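You operate a simulated robot arm through the tools that you are given. There is no shell and no other tool. Be economical: measure what you need, move in short steps, check, and stop when the job is done.

Carry out the task below with a simulated robot arm. There is one attempt and no reset: what you move stays moved.

TASK
Put one of the milk cartons from the end worktop on top of the teal short jug.
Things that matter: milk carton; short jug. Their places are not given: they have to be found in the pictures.

Only the result counts: the job must be done as asked and must still hold three seconds after the hand-in. Knocking over, shifting, dropping, spilling or breaking anything else fails it.

THE ROBOT
A 6-joint arm with a two-finger parallel gripper, fixed in place. Base frame: the origin is at the foot of the arm, x ahead of it, y to its left, z up; the work surface is at about z = 910. Lengths are in mm, angles in degrees, forces in N, time in s.
With the tool pointing down near the work surface it reaches from about 240 to 620 mm from the base axis. Its first joint turns from -66.0 to 66.0 degrees. Payload 2.7 kg.
Tool frame: the origin (TCP) lies between the finger pads and is the grasp point; the fingertips stand 23 mm ahead of it; z points along the fingers, y is the line along which they close. The gripper opens to 94 mm. The fingers are 38 mm wide and 10 mm thick; the gripper's body (54 by 96 mm) begins 39 mm behind the TCP.
Orientation is told as [roll, pitch, yaw] about the base's x, y, z axes, in that order, counted from this pose: with the fingers straight down and closing along the base's y, the tool's x points along the base's -x, its y along +y and its z along -z.

THE INTERFACE
- The arm moves only by the tool nudge_tool. Its argument "series" is a list of rows, each a list of 7 numbers: the shift along the tool's x, y, z in mm, then the turn, a rotation vector about the tool's x, y, z in degrees, then the opening in per cent of the stroke, from 0 (shut) to 100 (fully open). In form: [[x, y, z, wx, wy, wz, claw], ...]. A call has 1 to 10 rows; each row shifts and turns the commanded pose from where the row before left it, along the tool's axes as they then stand. Rows are played at 5 a second. More than 50 mm and 8.6 degrees between two rows, or a gripper value outside its range, and nothing of the call is played. A pose out of reach is approached as far as the arm can. The call stops where the force on the tool passes 40 N (or 10 N more than at its start, if that is more) or the arm is blocked; 0.2 s more then pass. Each finger travels about 45 mm/s and halts on what it meets, pressing with about 42 N; the grip force reading is that of the motor and also rises with nothing between the fingers. The clock runs only during rows and for 0.2 s after the last one: add rows that do not move to give the fingers time. It gives the time, the measured TCP pose, the force on the tool (base axes), the opening and the grip force at its end, in the units of the frame above (readings bear some noise).
- Cameras (640 x 400 px; columns grow to the right, rows downward): "scene" is fixed at [65.1, -422.1, 1425.5]; the picture's right is [0.86, -0.52, 0.00], its down [-0.23, -0.38, -0.90] and it looks along [0.46, 0.77, -0.44] (base axes); focal length 332 px, centre (320, 200). "wrist" rides on the gripper at [-39, 0, -44] in the tool frame; the picture's right is [0.00, -1.00, 0.00], its down [0.97, 0.00, -0.24] and it looks along [0.24, 0.00, 0.97] (tool axes); focal length 218 px, centre (320, 200).
- snapshot(camera): a new picture of that camera. The clock stands still meanwhile.
- point_at(camera, pixels): for up to 12 pixels [column, row] of the newest picture of that camera ("zoom" is the newest enlarged one), the place [x, y, z] in the base frame of the surface seen there, good to about 3 mm, but the place of the scene camera against the robot may be out by one fixed shift of up to 12 mm in any direction. The clock stands still meanwhile.
- close_up(camera, box): a new picture of the part [left, top, right, bottom] of that camera's present view, enlarged. The clock stands still meanwhile.
- sign_off(): hands the job in; it is judged then, once.

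Go step by step. Measure first, check grasps and placings, and put right what went wrong. The budget is 60 turns and 30 pictures, counting those below and the enlarged ones. Unless the task says otherwise, let go and move clear before handing in, and close with one line.

The tools are called as name(argument=value, ...) on one line, values as JSON. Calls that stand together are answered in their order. nudge_tool: Moves the arm, as the interface text tells. Its arguments: {"type":"object","properties":{"series":{"type":"array"}},"required":["series"]} The other tools are called the same way: snapshot (camera) takes a picture; point_at (camera, pixels) gives the place of the surface under pixels of a picture; close_up (camera, box) takes an enlarged picture of a part of a camera's view; sign_off () hands the job in.

At the start:

```text
clock: 0.0
ee_pos: [324.8, 211.6, 1265.8]
orientation: [0.0, 0.0, 0.0]
force: [0.7, -0.5, -0.2]
gripper_width: 93.9
finger_force: 0.0
```

scene: 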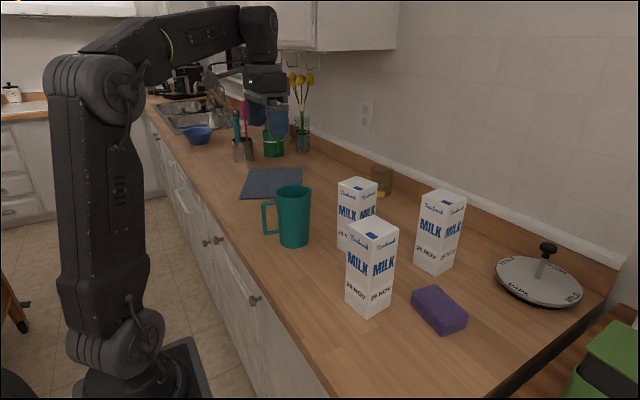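
wrist: 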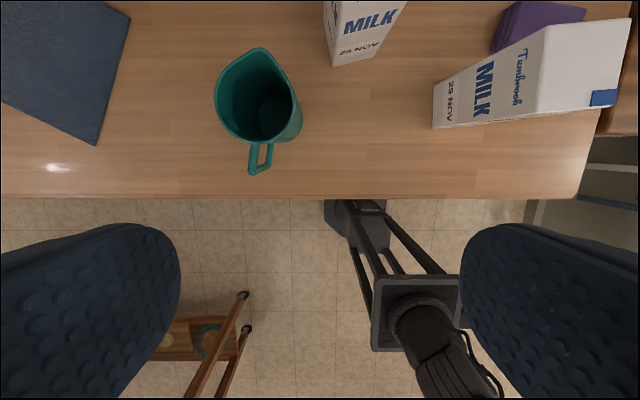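

The scene shows three milk cartons (tops near (357,185), (373,230), (443,200)) and the teal jug at (293,215). I'll measure them first.

point_at(camera="scene", pixels=[[278, 190], [308, 190], [293, 186], [293, 240], [265, 225], [357, 181], [373, 222], [372, 234], [350, 234], [397, 234], [443, 192], [369, 310]])

close_up(camera="scene", box=[240, 150, 480, 340])

point_at(camera="wrist", pixels=[[260, 50], [218, 95], [298, 100], [258, 140], [258, 170], [262, 110], [435, 85], [435, 125], [545, 30], [625, 25], [535, 110], [610, 105]])

```text
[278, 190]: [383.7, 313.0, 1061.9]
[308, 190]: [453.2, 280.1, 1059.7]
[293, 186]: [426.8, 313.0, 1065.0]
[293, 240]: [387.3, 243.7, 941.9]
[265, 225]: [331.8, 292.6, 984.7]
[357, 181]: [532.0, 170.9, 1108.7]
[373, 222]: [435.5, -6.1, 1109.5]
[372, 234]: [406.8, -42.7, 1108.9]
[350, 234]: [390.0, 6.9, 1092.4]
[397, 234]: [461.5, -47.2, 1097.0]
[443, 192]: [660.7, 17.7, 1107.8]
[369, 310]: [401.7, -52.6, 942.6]
```

```text
2.11 times, centred on (360, 245) of scene
```

zoom: 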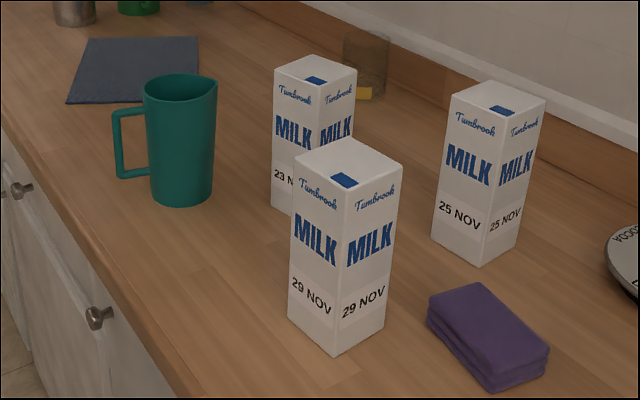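

```text
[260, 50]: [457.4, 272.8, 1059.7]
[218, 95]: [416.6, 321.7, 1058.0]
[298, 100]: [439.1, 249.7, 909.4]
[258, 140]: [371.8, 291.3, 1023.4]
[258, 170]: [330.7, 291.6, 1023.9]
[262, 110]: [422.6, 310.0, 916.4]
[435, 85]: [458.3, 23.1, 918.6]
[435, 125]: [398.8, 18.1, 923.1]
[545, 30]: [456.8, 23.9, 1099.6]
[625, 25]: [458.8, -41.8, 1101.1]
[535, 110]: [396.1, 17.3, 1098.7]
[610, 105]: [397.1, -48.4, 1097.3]
```

The wrist view puts carton 29 NOV at about x 397–458, y -46–21, with its top at z≈1099. The jug rim is at about z 1060, near (412,290). I'll look at the jug from above first.

nudge_tool(series=[[-25, 25, 0, 0, 0, 0, 100], [-25, 25, 0, 0, 0, 0, 100], [-25, 25, 0, 0, 0, 0, 100], [0, 0, 0, 0, 0, 0, 100], [0, 0, 0, 0, 0, 0, 100]])

snapshot(camera="wrist")

```text
clock: 1.2
ee_pos: [399.1, 286.4, 1266.4]
orientation: [0.0, 0.0, 0.0]
force: [0.7, 0.5, -0.5]
gripper_width: 94.0
finger_force: 0.0
```

```text
26 pictures are left
```

wrist: 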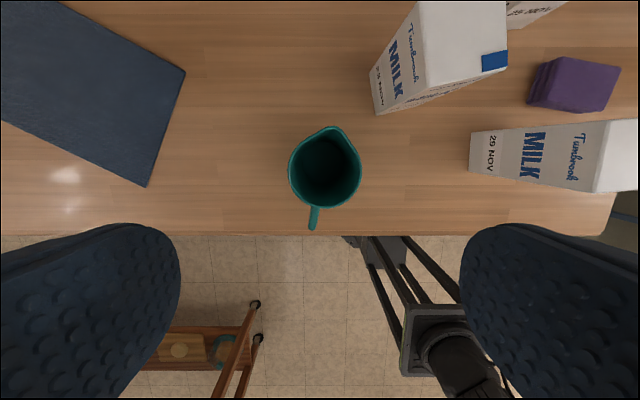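

close_up(camera="wrist", box=[270, 110, 382, 180])

close_up(camera="wrist", box=[266, 115, 394, 235])

```text
5.71 times, centred on (326, 145) of wrist
```

zoom: 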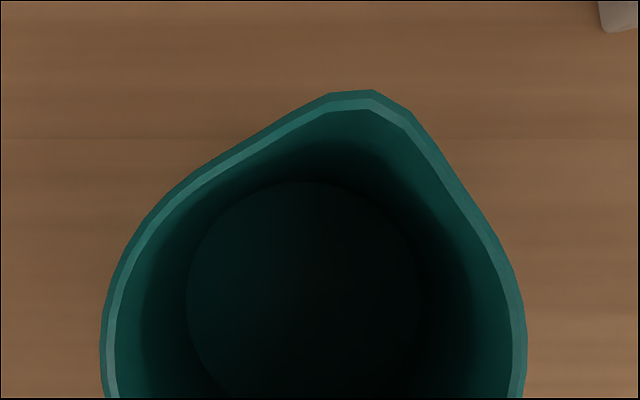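

```text
3.33 times, centred on (330, 175) of wrist
```

zoom: 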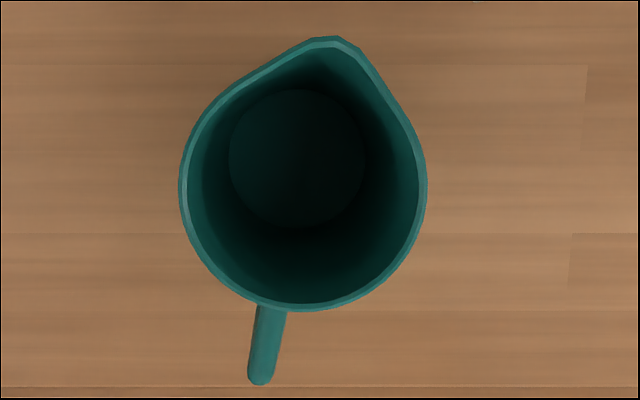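

The zoomed view shows the rim with its spout at (335,42) and the handle at (265,345). I'll measure points around the rim.

point_at(camera="zoom", pixels=[[185, 190], [422, 190], [305, 306], [335, 44], [225, 95], [393, 105], [213, 262], [390, 272], [265, 375], [200, 130], [415, 145], [260, 315]])

point_at(camera="wrist", pixels=[[420, 3], [503, 3], [430, 85], [505, 68], [420, 86], [495, 62], [472, 135], [472, 168], [605, 125], [596, 186]])

```text
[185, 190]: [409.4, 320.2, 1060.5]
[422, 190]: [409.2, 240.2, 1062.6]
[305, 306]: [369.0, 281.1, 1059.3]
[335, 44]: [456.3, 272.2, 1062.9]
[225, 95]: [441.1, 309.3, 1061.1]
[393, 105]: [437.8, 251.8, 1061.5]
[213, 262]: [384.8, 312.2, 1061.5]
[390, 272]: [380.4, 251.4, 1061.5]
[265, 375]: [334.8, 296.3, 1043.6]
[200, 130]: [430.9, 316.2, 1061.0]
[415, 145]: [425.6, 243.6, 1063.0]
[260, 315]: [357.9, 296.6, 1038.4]
```

```text
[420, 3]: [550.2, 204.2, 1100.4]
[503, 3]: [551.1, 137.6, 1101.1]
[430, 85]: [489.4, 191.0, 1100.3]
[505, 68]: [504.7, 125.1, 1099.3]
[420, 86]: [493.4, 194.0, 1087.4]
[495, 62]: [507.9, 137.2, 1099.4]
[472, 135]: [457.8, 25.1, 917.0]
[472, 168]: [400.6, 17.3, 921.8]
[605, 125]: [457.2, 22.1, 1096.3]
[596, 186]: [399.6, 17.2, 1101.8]
```

The rim is a circle of radius ~40 centred at (409,280) with its top at z≈1061, and the carton's corners (half diagonal ~46) will rest on it. Next I'll go above the 29 NOV carton to fix its pose.

nudge_tool(series=[[-4, -43, 0, 0, 0, 0, 100], [-4, -43, 0, 0, 0, 0, 100], [-4, -43, 0, 0, 0, 0, 100], [-4, -43, 0, 0, 0, 0, 100], [-4, -43, 0, 0, 0, 0, 100], [-4, -43, 0, 0, 0, 0, 100], [-4, -41, 0, 0, 0, 0, 100], [0, 0, 0, 0, 0, 0, 100], [0, 0, 0, 0, 0, 0, 100]])

snapshot(camera="wrist")

```text
clock: 3.2
ee_pos: [431.1, -12.5, 1264.7]
orientation: [0.0, 0.0, -0.1]
force: [-0.1, -1.4, 0.4]
gripper_width: 94.0
finger_force: 0.1
```

```text
23 pictures are left
```

wrist: 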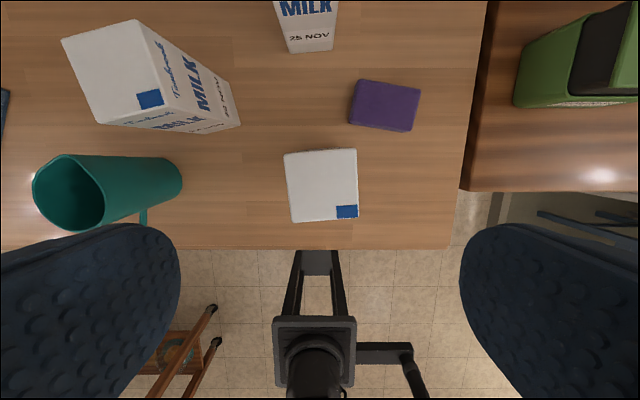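

point_at(camera="wrist", pixels=[[286, 155], [355, 151], [293, 220], [357, 216], [289, 187], [356, 185], [320, 153], [325, 219]])

```text
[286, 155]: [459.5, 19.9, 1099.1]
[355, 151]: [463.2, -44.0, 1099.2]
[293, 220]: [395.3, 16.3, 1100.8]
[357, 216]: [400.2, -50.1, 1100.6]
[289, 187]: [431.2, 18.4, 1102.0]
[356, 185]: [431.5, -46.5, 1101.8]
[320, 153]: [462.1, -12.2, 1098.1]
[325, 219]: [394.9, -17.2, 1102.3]
```

The carton top is centred at about (429.5,-14) with yaw +4°. I'll turn the tool to match and descend to TCP z≈1070, checking before I close.

nudge_tool(series=[[1.6, -1.5, 0, 0, 0, -4, 100], [0, 0, 45, 0, 0, 0, 100], [0, 0, 40, 0, 0, 0, 100], [0, 0, 30, 0, 0, 0, 100], [0, 0, 30, 0, 0, 0, 100], [0, 0, 25, 0, 0, 0, 100], [0, 0, 23, 0, 0, 0, 100], [0, 0, 0, 0, 0, 0, 100], [0, 0, 0, 0, 0, 0, 100]])

snapshot(camera="scene")

```text
clock: 5.2
ee_pos: [425.2, -13.6, 1072.7]
orientation: [0.0, -0.1, 3.9]
force: [0.1, -0.2, -0.4]
gripper_width: 93.7
finger_force: 0.1
```

```text
22 pictures are left
```

scene: 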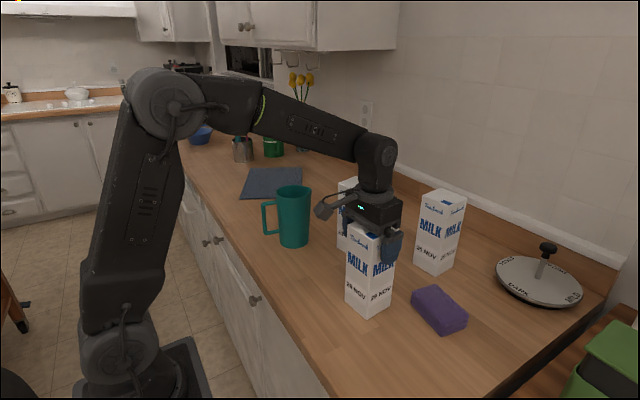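

The fingers straddle the carton, but the measured x is about 4 mm short. I'll correct that and close.

nudge_tool(series=[[-4, 0, 0, 0, 0, 0, 100], [0, 0, 0, 0, 0, 0, 75], [0, 0, 0, 0, 0, 0, 60], [0, 0, 0, 0, 0, 0, 50], [0, 0, 0, 0, 0, 0, 50], [0, 0, 0, 0, 0, 0, 50]])

```text
clock: 6.6
ee_pos: [430.4, -14.1, 1072.8]
orientation: [0.0, 0.0, 3.9]
force: [-1.7, -6.5, 2.5]
gripper_width: 70.1
finger_force: 41.8
```

The grip holds at 70 mm wide with 41.8 N. I'll set the claw to 0 for full grip and lift a little.

nudge_tool(series=[[0, 0, 0, 0, 0, 0, 30], [0, 0, 0, 0, 0, 0, 30], [0, 0, -10, 0, 0, 0, 30], [0, 0, -10, 0, 0, 0, 30], [0, 0, 0, 0, 0, 0, 30], [0, 0, 0, 0, 0, 0, 30]])

snapshot(camera="scene")

```text
clock: 8.0
ee_pos: [431.7, -13.6, 1092.7]
orientation: [0.0, -0.1, 4.0]
force: [0.2, 0.2, -10.6]
gripper_width: 70.2
finger_force: 41.7
```

```text
21 pictures are left
```

scene: 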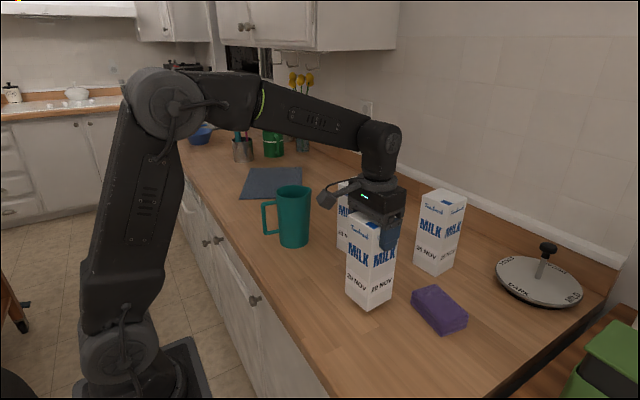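

The carton is lifted and carrying about 10.6 N of weight. I'll raise it to TCP z≈1288, well above the other cartons.

nudge_tool(series=[[0, 0, -25, 0, 0, 0, 30], [0, 0, -25, 0, 0, 0, 30], [0, 0, -25, 0, 0, 0, 30], [0, 0, -25, 0, 0, 0, 30], [0, 0, -25, 0, 0, 0, 30], [0, 0, -25, 0, 0, 0, 30], [0, 0, -25, 0, 0, 0, 30], [0, 0, -20, 0, 0, 0, 30], [0, 0, 0, 0, 0, 0, 30]])

```text
clock: 10.0
ee_pos: [429.6, -16.1, 1287.6]
orientation: [0.0, 0.0, 4.0]
force: [0.7, 0.3, -9.9]
gripper_width: 69.8
finger_force: 42.0
```

The carton is holding steady. I'll carry it across to above the jug, mostly along tool +y (≈297 mm).

nudge_tool(series=[[0, 20, 0, 0, 0, 0, 30], [0, 30, 0, 0, 0, 0, 30], [0, 35, 0, 0, 0, 0, 30], [0, 35, 0, 0, 0, 0, 30], [0, 35, 0, 0, 0, 0, 30], [0, 35, 0, 0, 0, 0, 30], [-0.5, 35, 0, 0, 0, 0, 30], [0, 35, 0, 0, 0, 0, 30], [0, 25, 0, 0, 0, 0, 30], [0, 12, 0, 0, 0, 0, 30]])

nudge_tool(series=[[0, 0, 0, 0, 0, 0, 30], [0, 0, 0, 0, 0, 0, 30]])

snapshot(camera="scene")

snapshot(camera="wrist")

```text
clock: 12.2
ee_pos: [404.0, 280.2, 1281.3]
orientation: [-0.1, -0.1, 4.1]
force: [0.5, 0.6, -9.7]
gripper_width: 70.0
finger_force: 42.3
out of reach, approached as far as the arm can: row 9, 10
```

```text
clock: 12.8
ee_pos: [404.6, 277.8, 1281.7]
orientation: [0.0, -0.1, 4.0]
force: [-0.2, 0.5, -10.5]
gripper_width: 70.0
finger_force: 42.1
```

```text
20 pictures are left
```

scene: 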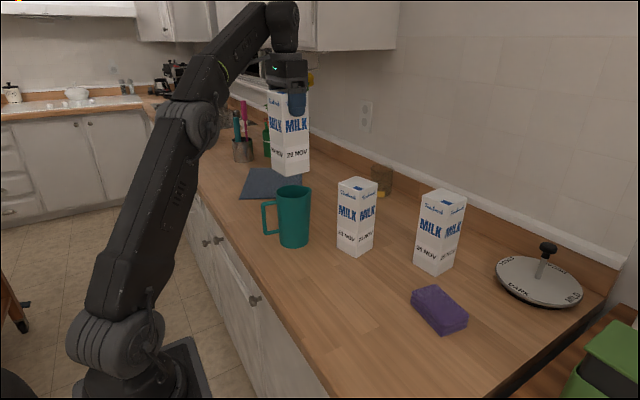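

```text
19 pictures are left
```

wrist: 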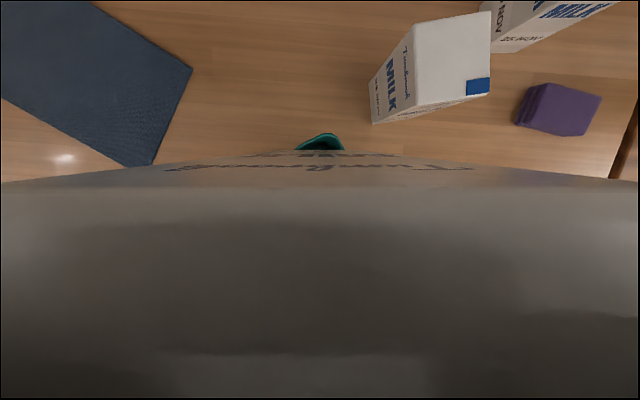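

It was slightly out of reach at that height, leaving the TCP at (404.6,277.8,1281.7). Contact is expected at TCP z≈1224, so I'll descend 35 mm first and recheck the pose.

nudge_tool(series=[[0, 0, 12, 0, 0, 0, 30], [0, 0, 12, 0, 0, 0, 30], [0, 0, 11, 0, 0, 0, 30], [0, 0, 0, 0, 0, 0, 30], [0, 0, 0, 0, 0, 0, 30]])

```text
clock: 14.0
ee_pos: [405.3, 278.6, 1247.0]
orientation: [-0.1, 0.0, 4.0]
force: [-0.6, -0.2, -9.4]
gripper_width: 69.7
finger_force: 41.7
```

Now at z 1247 and within reach. I'll correct by +5 mm in x and +2 in y to centre on (410,280.4), and verify with pictures.

nudge_tool(series=[[-3, 1, 0, 0, 0, 0, 30], [-2.3, 0.5, 0, 0, 0, 0, 30], [0, 0, 6, 0, 0, 0, 30], [0, 0, 6, 0, 0, 0, 30], [0, 0, 0, 0, 0, 0, 30], [0, 0, 0, 0, 0, 0, 30]])

close_up(camera="scene", box=[230, 80, 370, 260])

snapshot(camera="wrist")

```text
clock: 15.4
ee_pos: [409.4, 281.4, 1233.9]
orientation: [0.0, 0.0, 3.9]
force: [-0.4, -0.1, -10.8]
gripper_width: 69.9
finger_force: 41.4
```

```text
2.22 times, centred on (300, 170) of scene
```

zoom: 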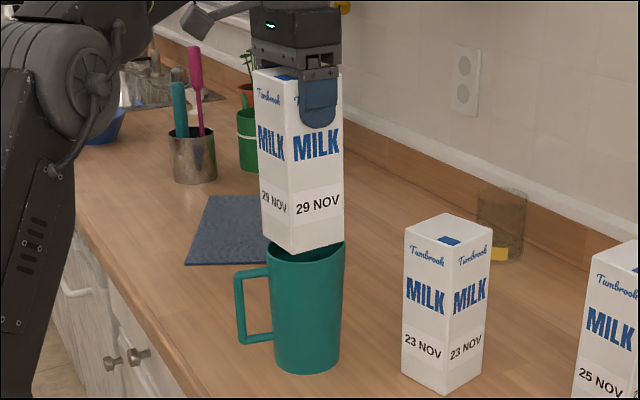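

```text
17 pictures are left
```

wrist: 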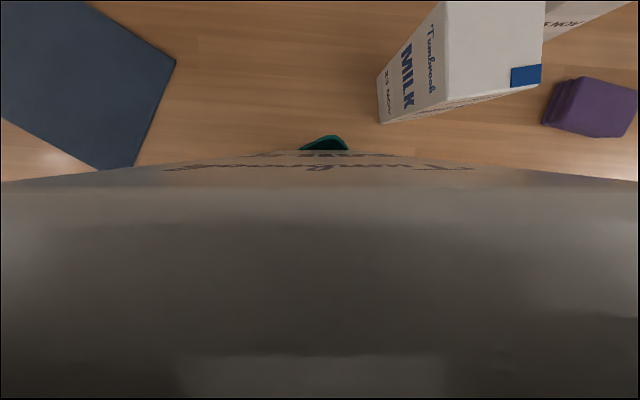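

The TCP is at (409.4,281.4,1233.9), about 9 mm above contact. I'll measure the carton's lower corners ((290,251),(265,233),(342,241)) and the jug's sides in the zoom to check centring.

point_at(camera="zoom", pixels=[[290, 249], [265, 230], [341, 238], [267, 247], [343, 250], [278, 256], [305, 265], [268, 255], [341, 260], [330, 252]])

```text
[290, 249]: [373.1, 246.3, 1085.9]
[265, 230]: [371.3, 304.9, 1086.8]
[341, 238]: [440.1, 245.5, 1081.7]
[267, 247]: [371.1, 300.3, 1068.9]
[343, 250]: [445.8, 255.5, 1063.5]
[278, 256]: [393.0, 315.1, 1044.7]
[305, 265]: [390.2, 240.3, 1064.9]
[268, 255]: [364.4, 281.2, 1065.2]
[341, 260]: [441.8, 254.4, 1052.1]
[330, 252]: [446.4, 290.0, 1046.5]
```

In the scene frame the carton centre is ≈(406,278) and the jug centre ≈(405.5,278), so they are well aligned. I'll lower in small steps.

nudge_tool(series=[[0, 0, 3, 0, 0, 0, 30], [0, 0, 2, 0, 0, 0, 30], [0, 0, 1.5, 0, 0, 0, 30], [0, 0, 0, 0, 0, 0, 30], [0, 0, 0, 0, 0, 0, 30]])

```text
clock: 16.6
ee_pos: [409.9, 281.7, 1226.8]
orientation: [0.0, 0.0, 4.1]
force: [-0.4, 0.5, -9.9]
gripper_width: 69.9
finger_force: 42.3
```

nudge_tool(series=[[0, 0, 1, 0, 0, 0, 30], [0, 0, 1, 0, 0, 0, 30], [0, 0, 0, 0, 0, 0, 30], [0, 0, 0, 0, 0, 0, 30]])

```text
clock: 17.6
ee_pos: [410.7, 281.2, 1225.5]
orientation: [0.0, 0.0, 3.9]
force: [-0.4, -0.4, -10.0]
gripper_width: 70.0
finger_force: 42.9
```

Still carrying the full weight, so there is no contact yet. I'll lower another 2 mm.

nudge_tool(series=[[0, 0, 1, 0, 0, 0, 30], [0, 0, 1, 0, 0, 0, 30], [0, 0, 0, 0, 0, 0, 30], [0, 0, 0, 0, 0, 0, 30]])

```text
clock: 18.6
ee_pos: [410.6, 281.7, 1224.5]
orientation: [0.0, 0.0, 4.0]
force: [0.0, 0.8, -10.3]
gripper_width: 70.0
finger_force: 42.1
```

nudge_tool(series=[[0, 0, 1, 0, 0, 0, 30], [0, 0, 1, 0, 0, 0, 30], [0, 0, 0, 0, 0, 0, 30], [0, 0, 0, 0, 0, 0, 30]])

close_up(camera="scene", box=[250, 150, 340, 230])

```text
clock: 19.6
ee_pos: [410.5, 281.2, 1222.4]
orientation: [0.0, -0.1, 4.1]
force: [-1.0, -0.9, 1.0]
gripper_width: 69.9
finger_force: 42.3
```

```text
5.00 times, centred on (295, 190) of scene
```

zoom: 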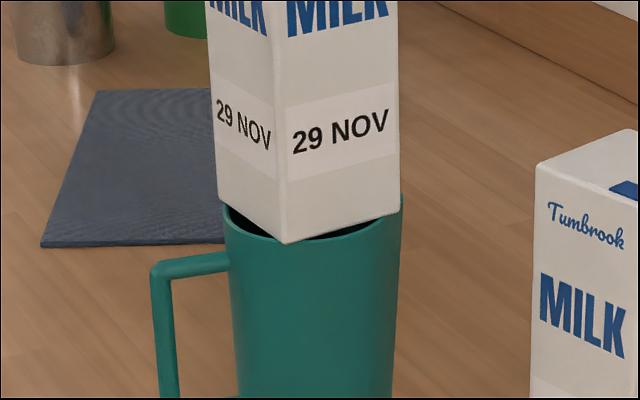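

The weight is now on the jug (force +1 N), and the corners at (288,243), (218,203) and (400,205) sit on the rim. I'll release slowly.

nudge_tool(series=[[0, 0, 0, 0, 0, 0, 73], [0, 0, 0, 0, 0, 0, 76], [0, 0, 0, 0, 0, 0, 79], [0, 0, 0, 0, 0, 0, 85], [0, 0, 0, 0, 0, 0, 100], [0, 0, 0, 0, 0, 0, 100], [0, 0, 0, 0, 0, 0, 100]])

close_up(camera="scene", box=[230, 80, 370, 260])

```text
clock: 21.2
ee_pos: [410.1, 281.3, 1221.5]
orientation: [0.0, 0.0, 4.0]
force: [0.5, -0.1, 0.0]
gripper_width: 94.0
finger_force: 0.1
```

```text
2.22 times, centred on (300, 170) of scene
```

zoom: 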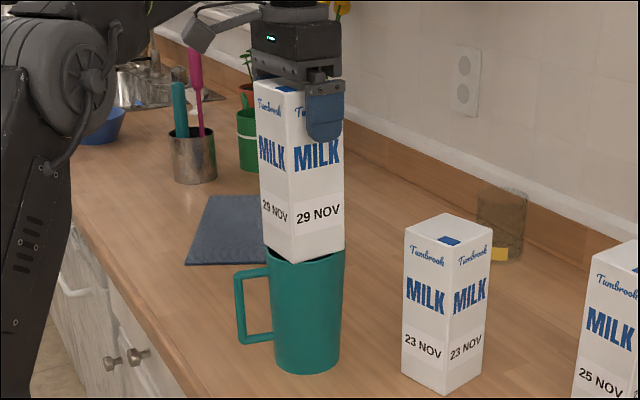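

Released, and the carton stands upright on the jug. I'll retreat straight up, easing back towards the base to stay within reach.

nudge_tool(series=[[0, 0, -8, 0, 0, 0, 100], [0, 0, -10, 0, 0, 0, 100], [0, 0, -12, 0, 0, 0, 100], [3, 0, -12, 0, 0, 0, 100], [6, 0, -10, 0, 0, 0, 100], [8, 0, -10, 0, 0, 0, 100], [0, 0, 0, 0, 0, 0, 100]])

```text
clock: 22.8
ee_pos: [393.3, 279.6, 1283.6]
orientation: [0.0, 0.0, 4.1]
force: [0.4, 0.2, -0.5]
gripper_width: 93.6
finger_force: 0.1
```

The fingertips are at z≈1260, above the carton top at ~1251. I'll rise a bit more while moving back, then check.

nudge_tool(series=[[12, 0, -10, 0, 0, 0, 100], [20, 0, -10, 0, 0, 0, 100], [25, 0, -10, 0, 0, 0, 100], [25, 0, 0, 0, 0, 0, 100], [0, 0, 0, 0, 0, 0, 100], [0, 0, 0, 0, 0, 0, 100], [0, 0, 0, 0, 0, 0, 100], [0, 0, 0, 0, 0, 0, 100]])

snapshot(camera="scene")

close_up(camera="scene", box=[230, 80, 370, 260])

```text
clock: 24.6
ee_pos: [312.7, 273.4, 1314.6]
orientation: [0.1, 0.0, 4.0]
force: [0.2, -1.0, 0.2]
gripper_width: 94.1
finger_force: 0.1
```

```text
14 pictures are left
```

scene: 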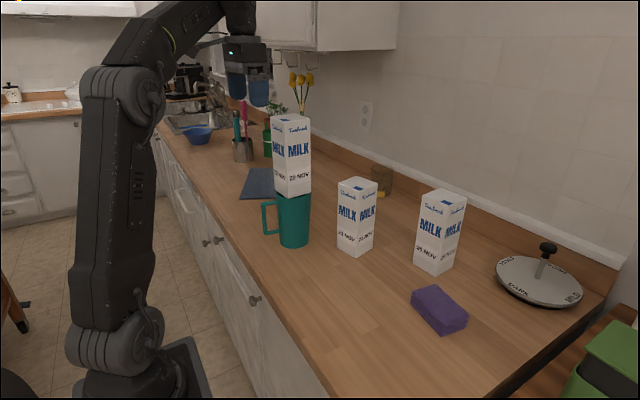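

```text
2.22 times, centred on (300, 170) of scene
```

zoom: 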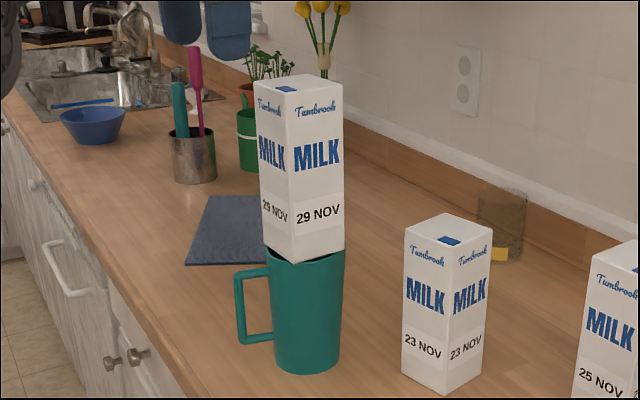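

The carton stands upright and still on the jug, the arm is clear, and the other objects are where they were. I'll hand the job in.

sign_off()

```text
The job is handed in.
```

The 29 NOV milk carton is standing upright on top of the teal jug, the gripper is open and clear of it, and in the last picture nothing else had moved.
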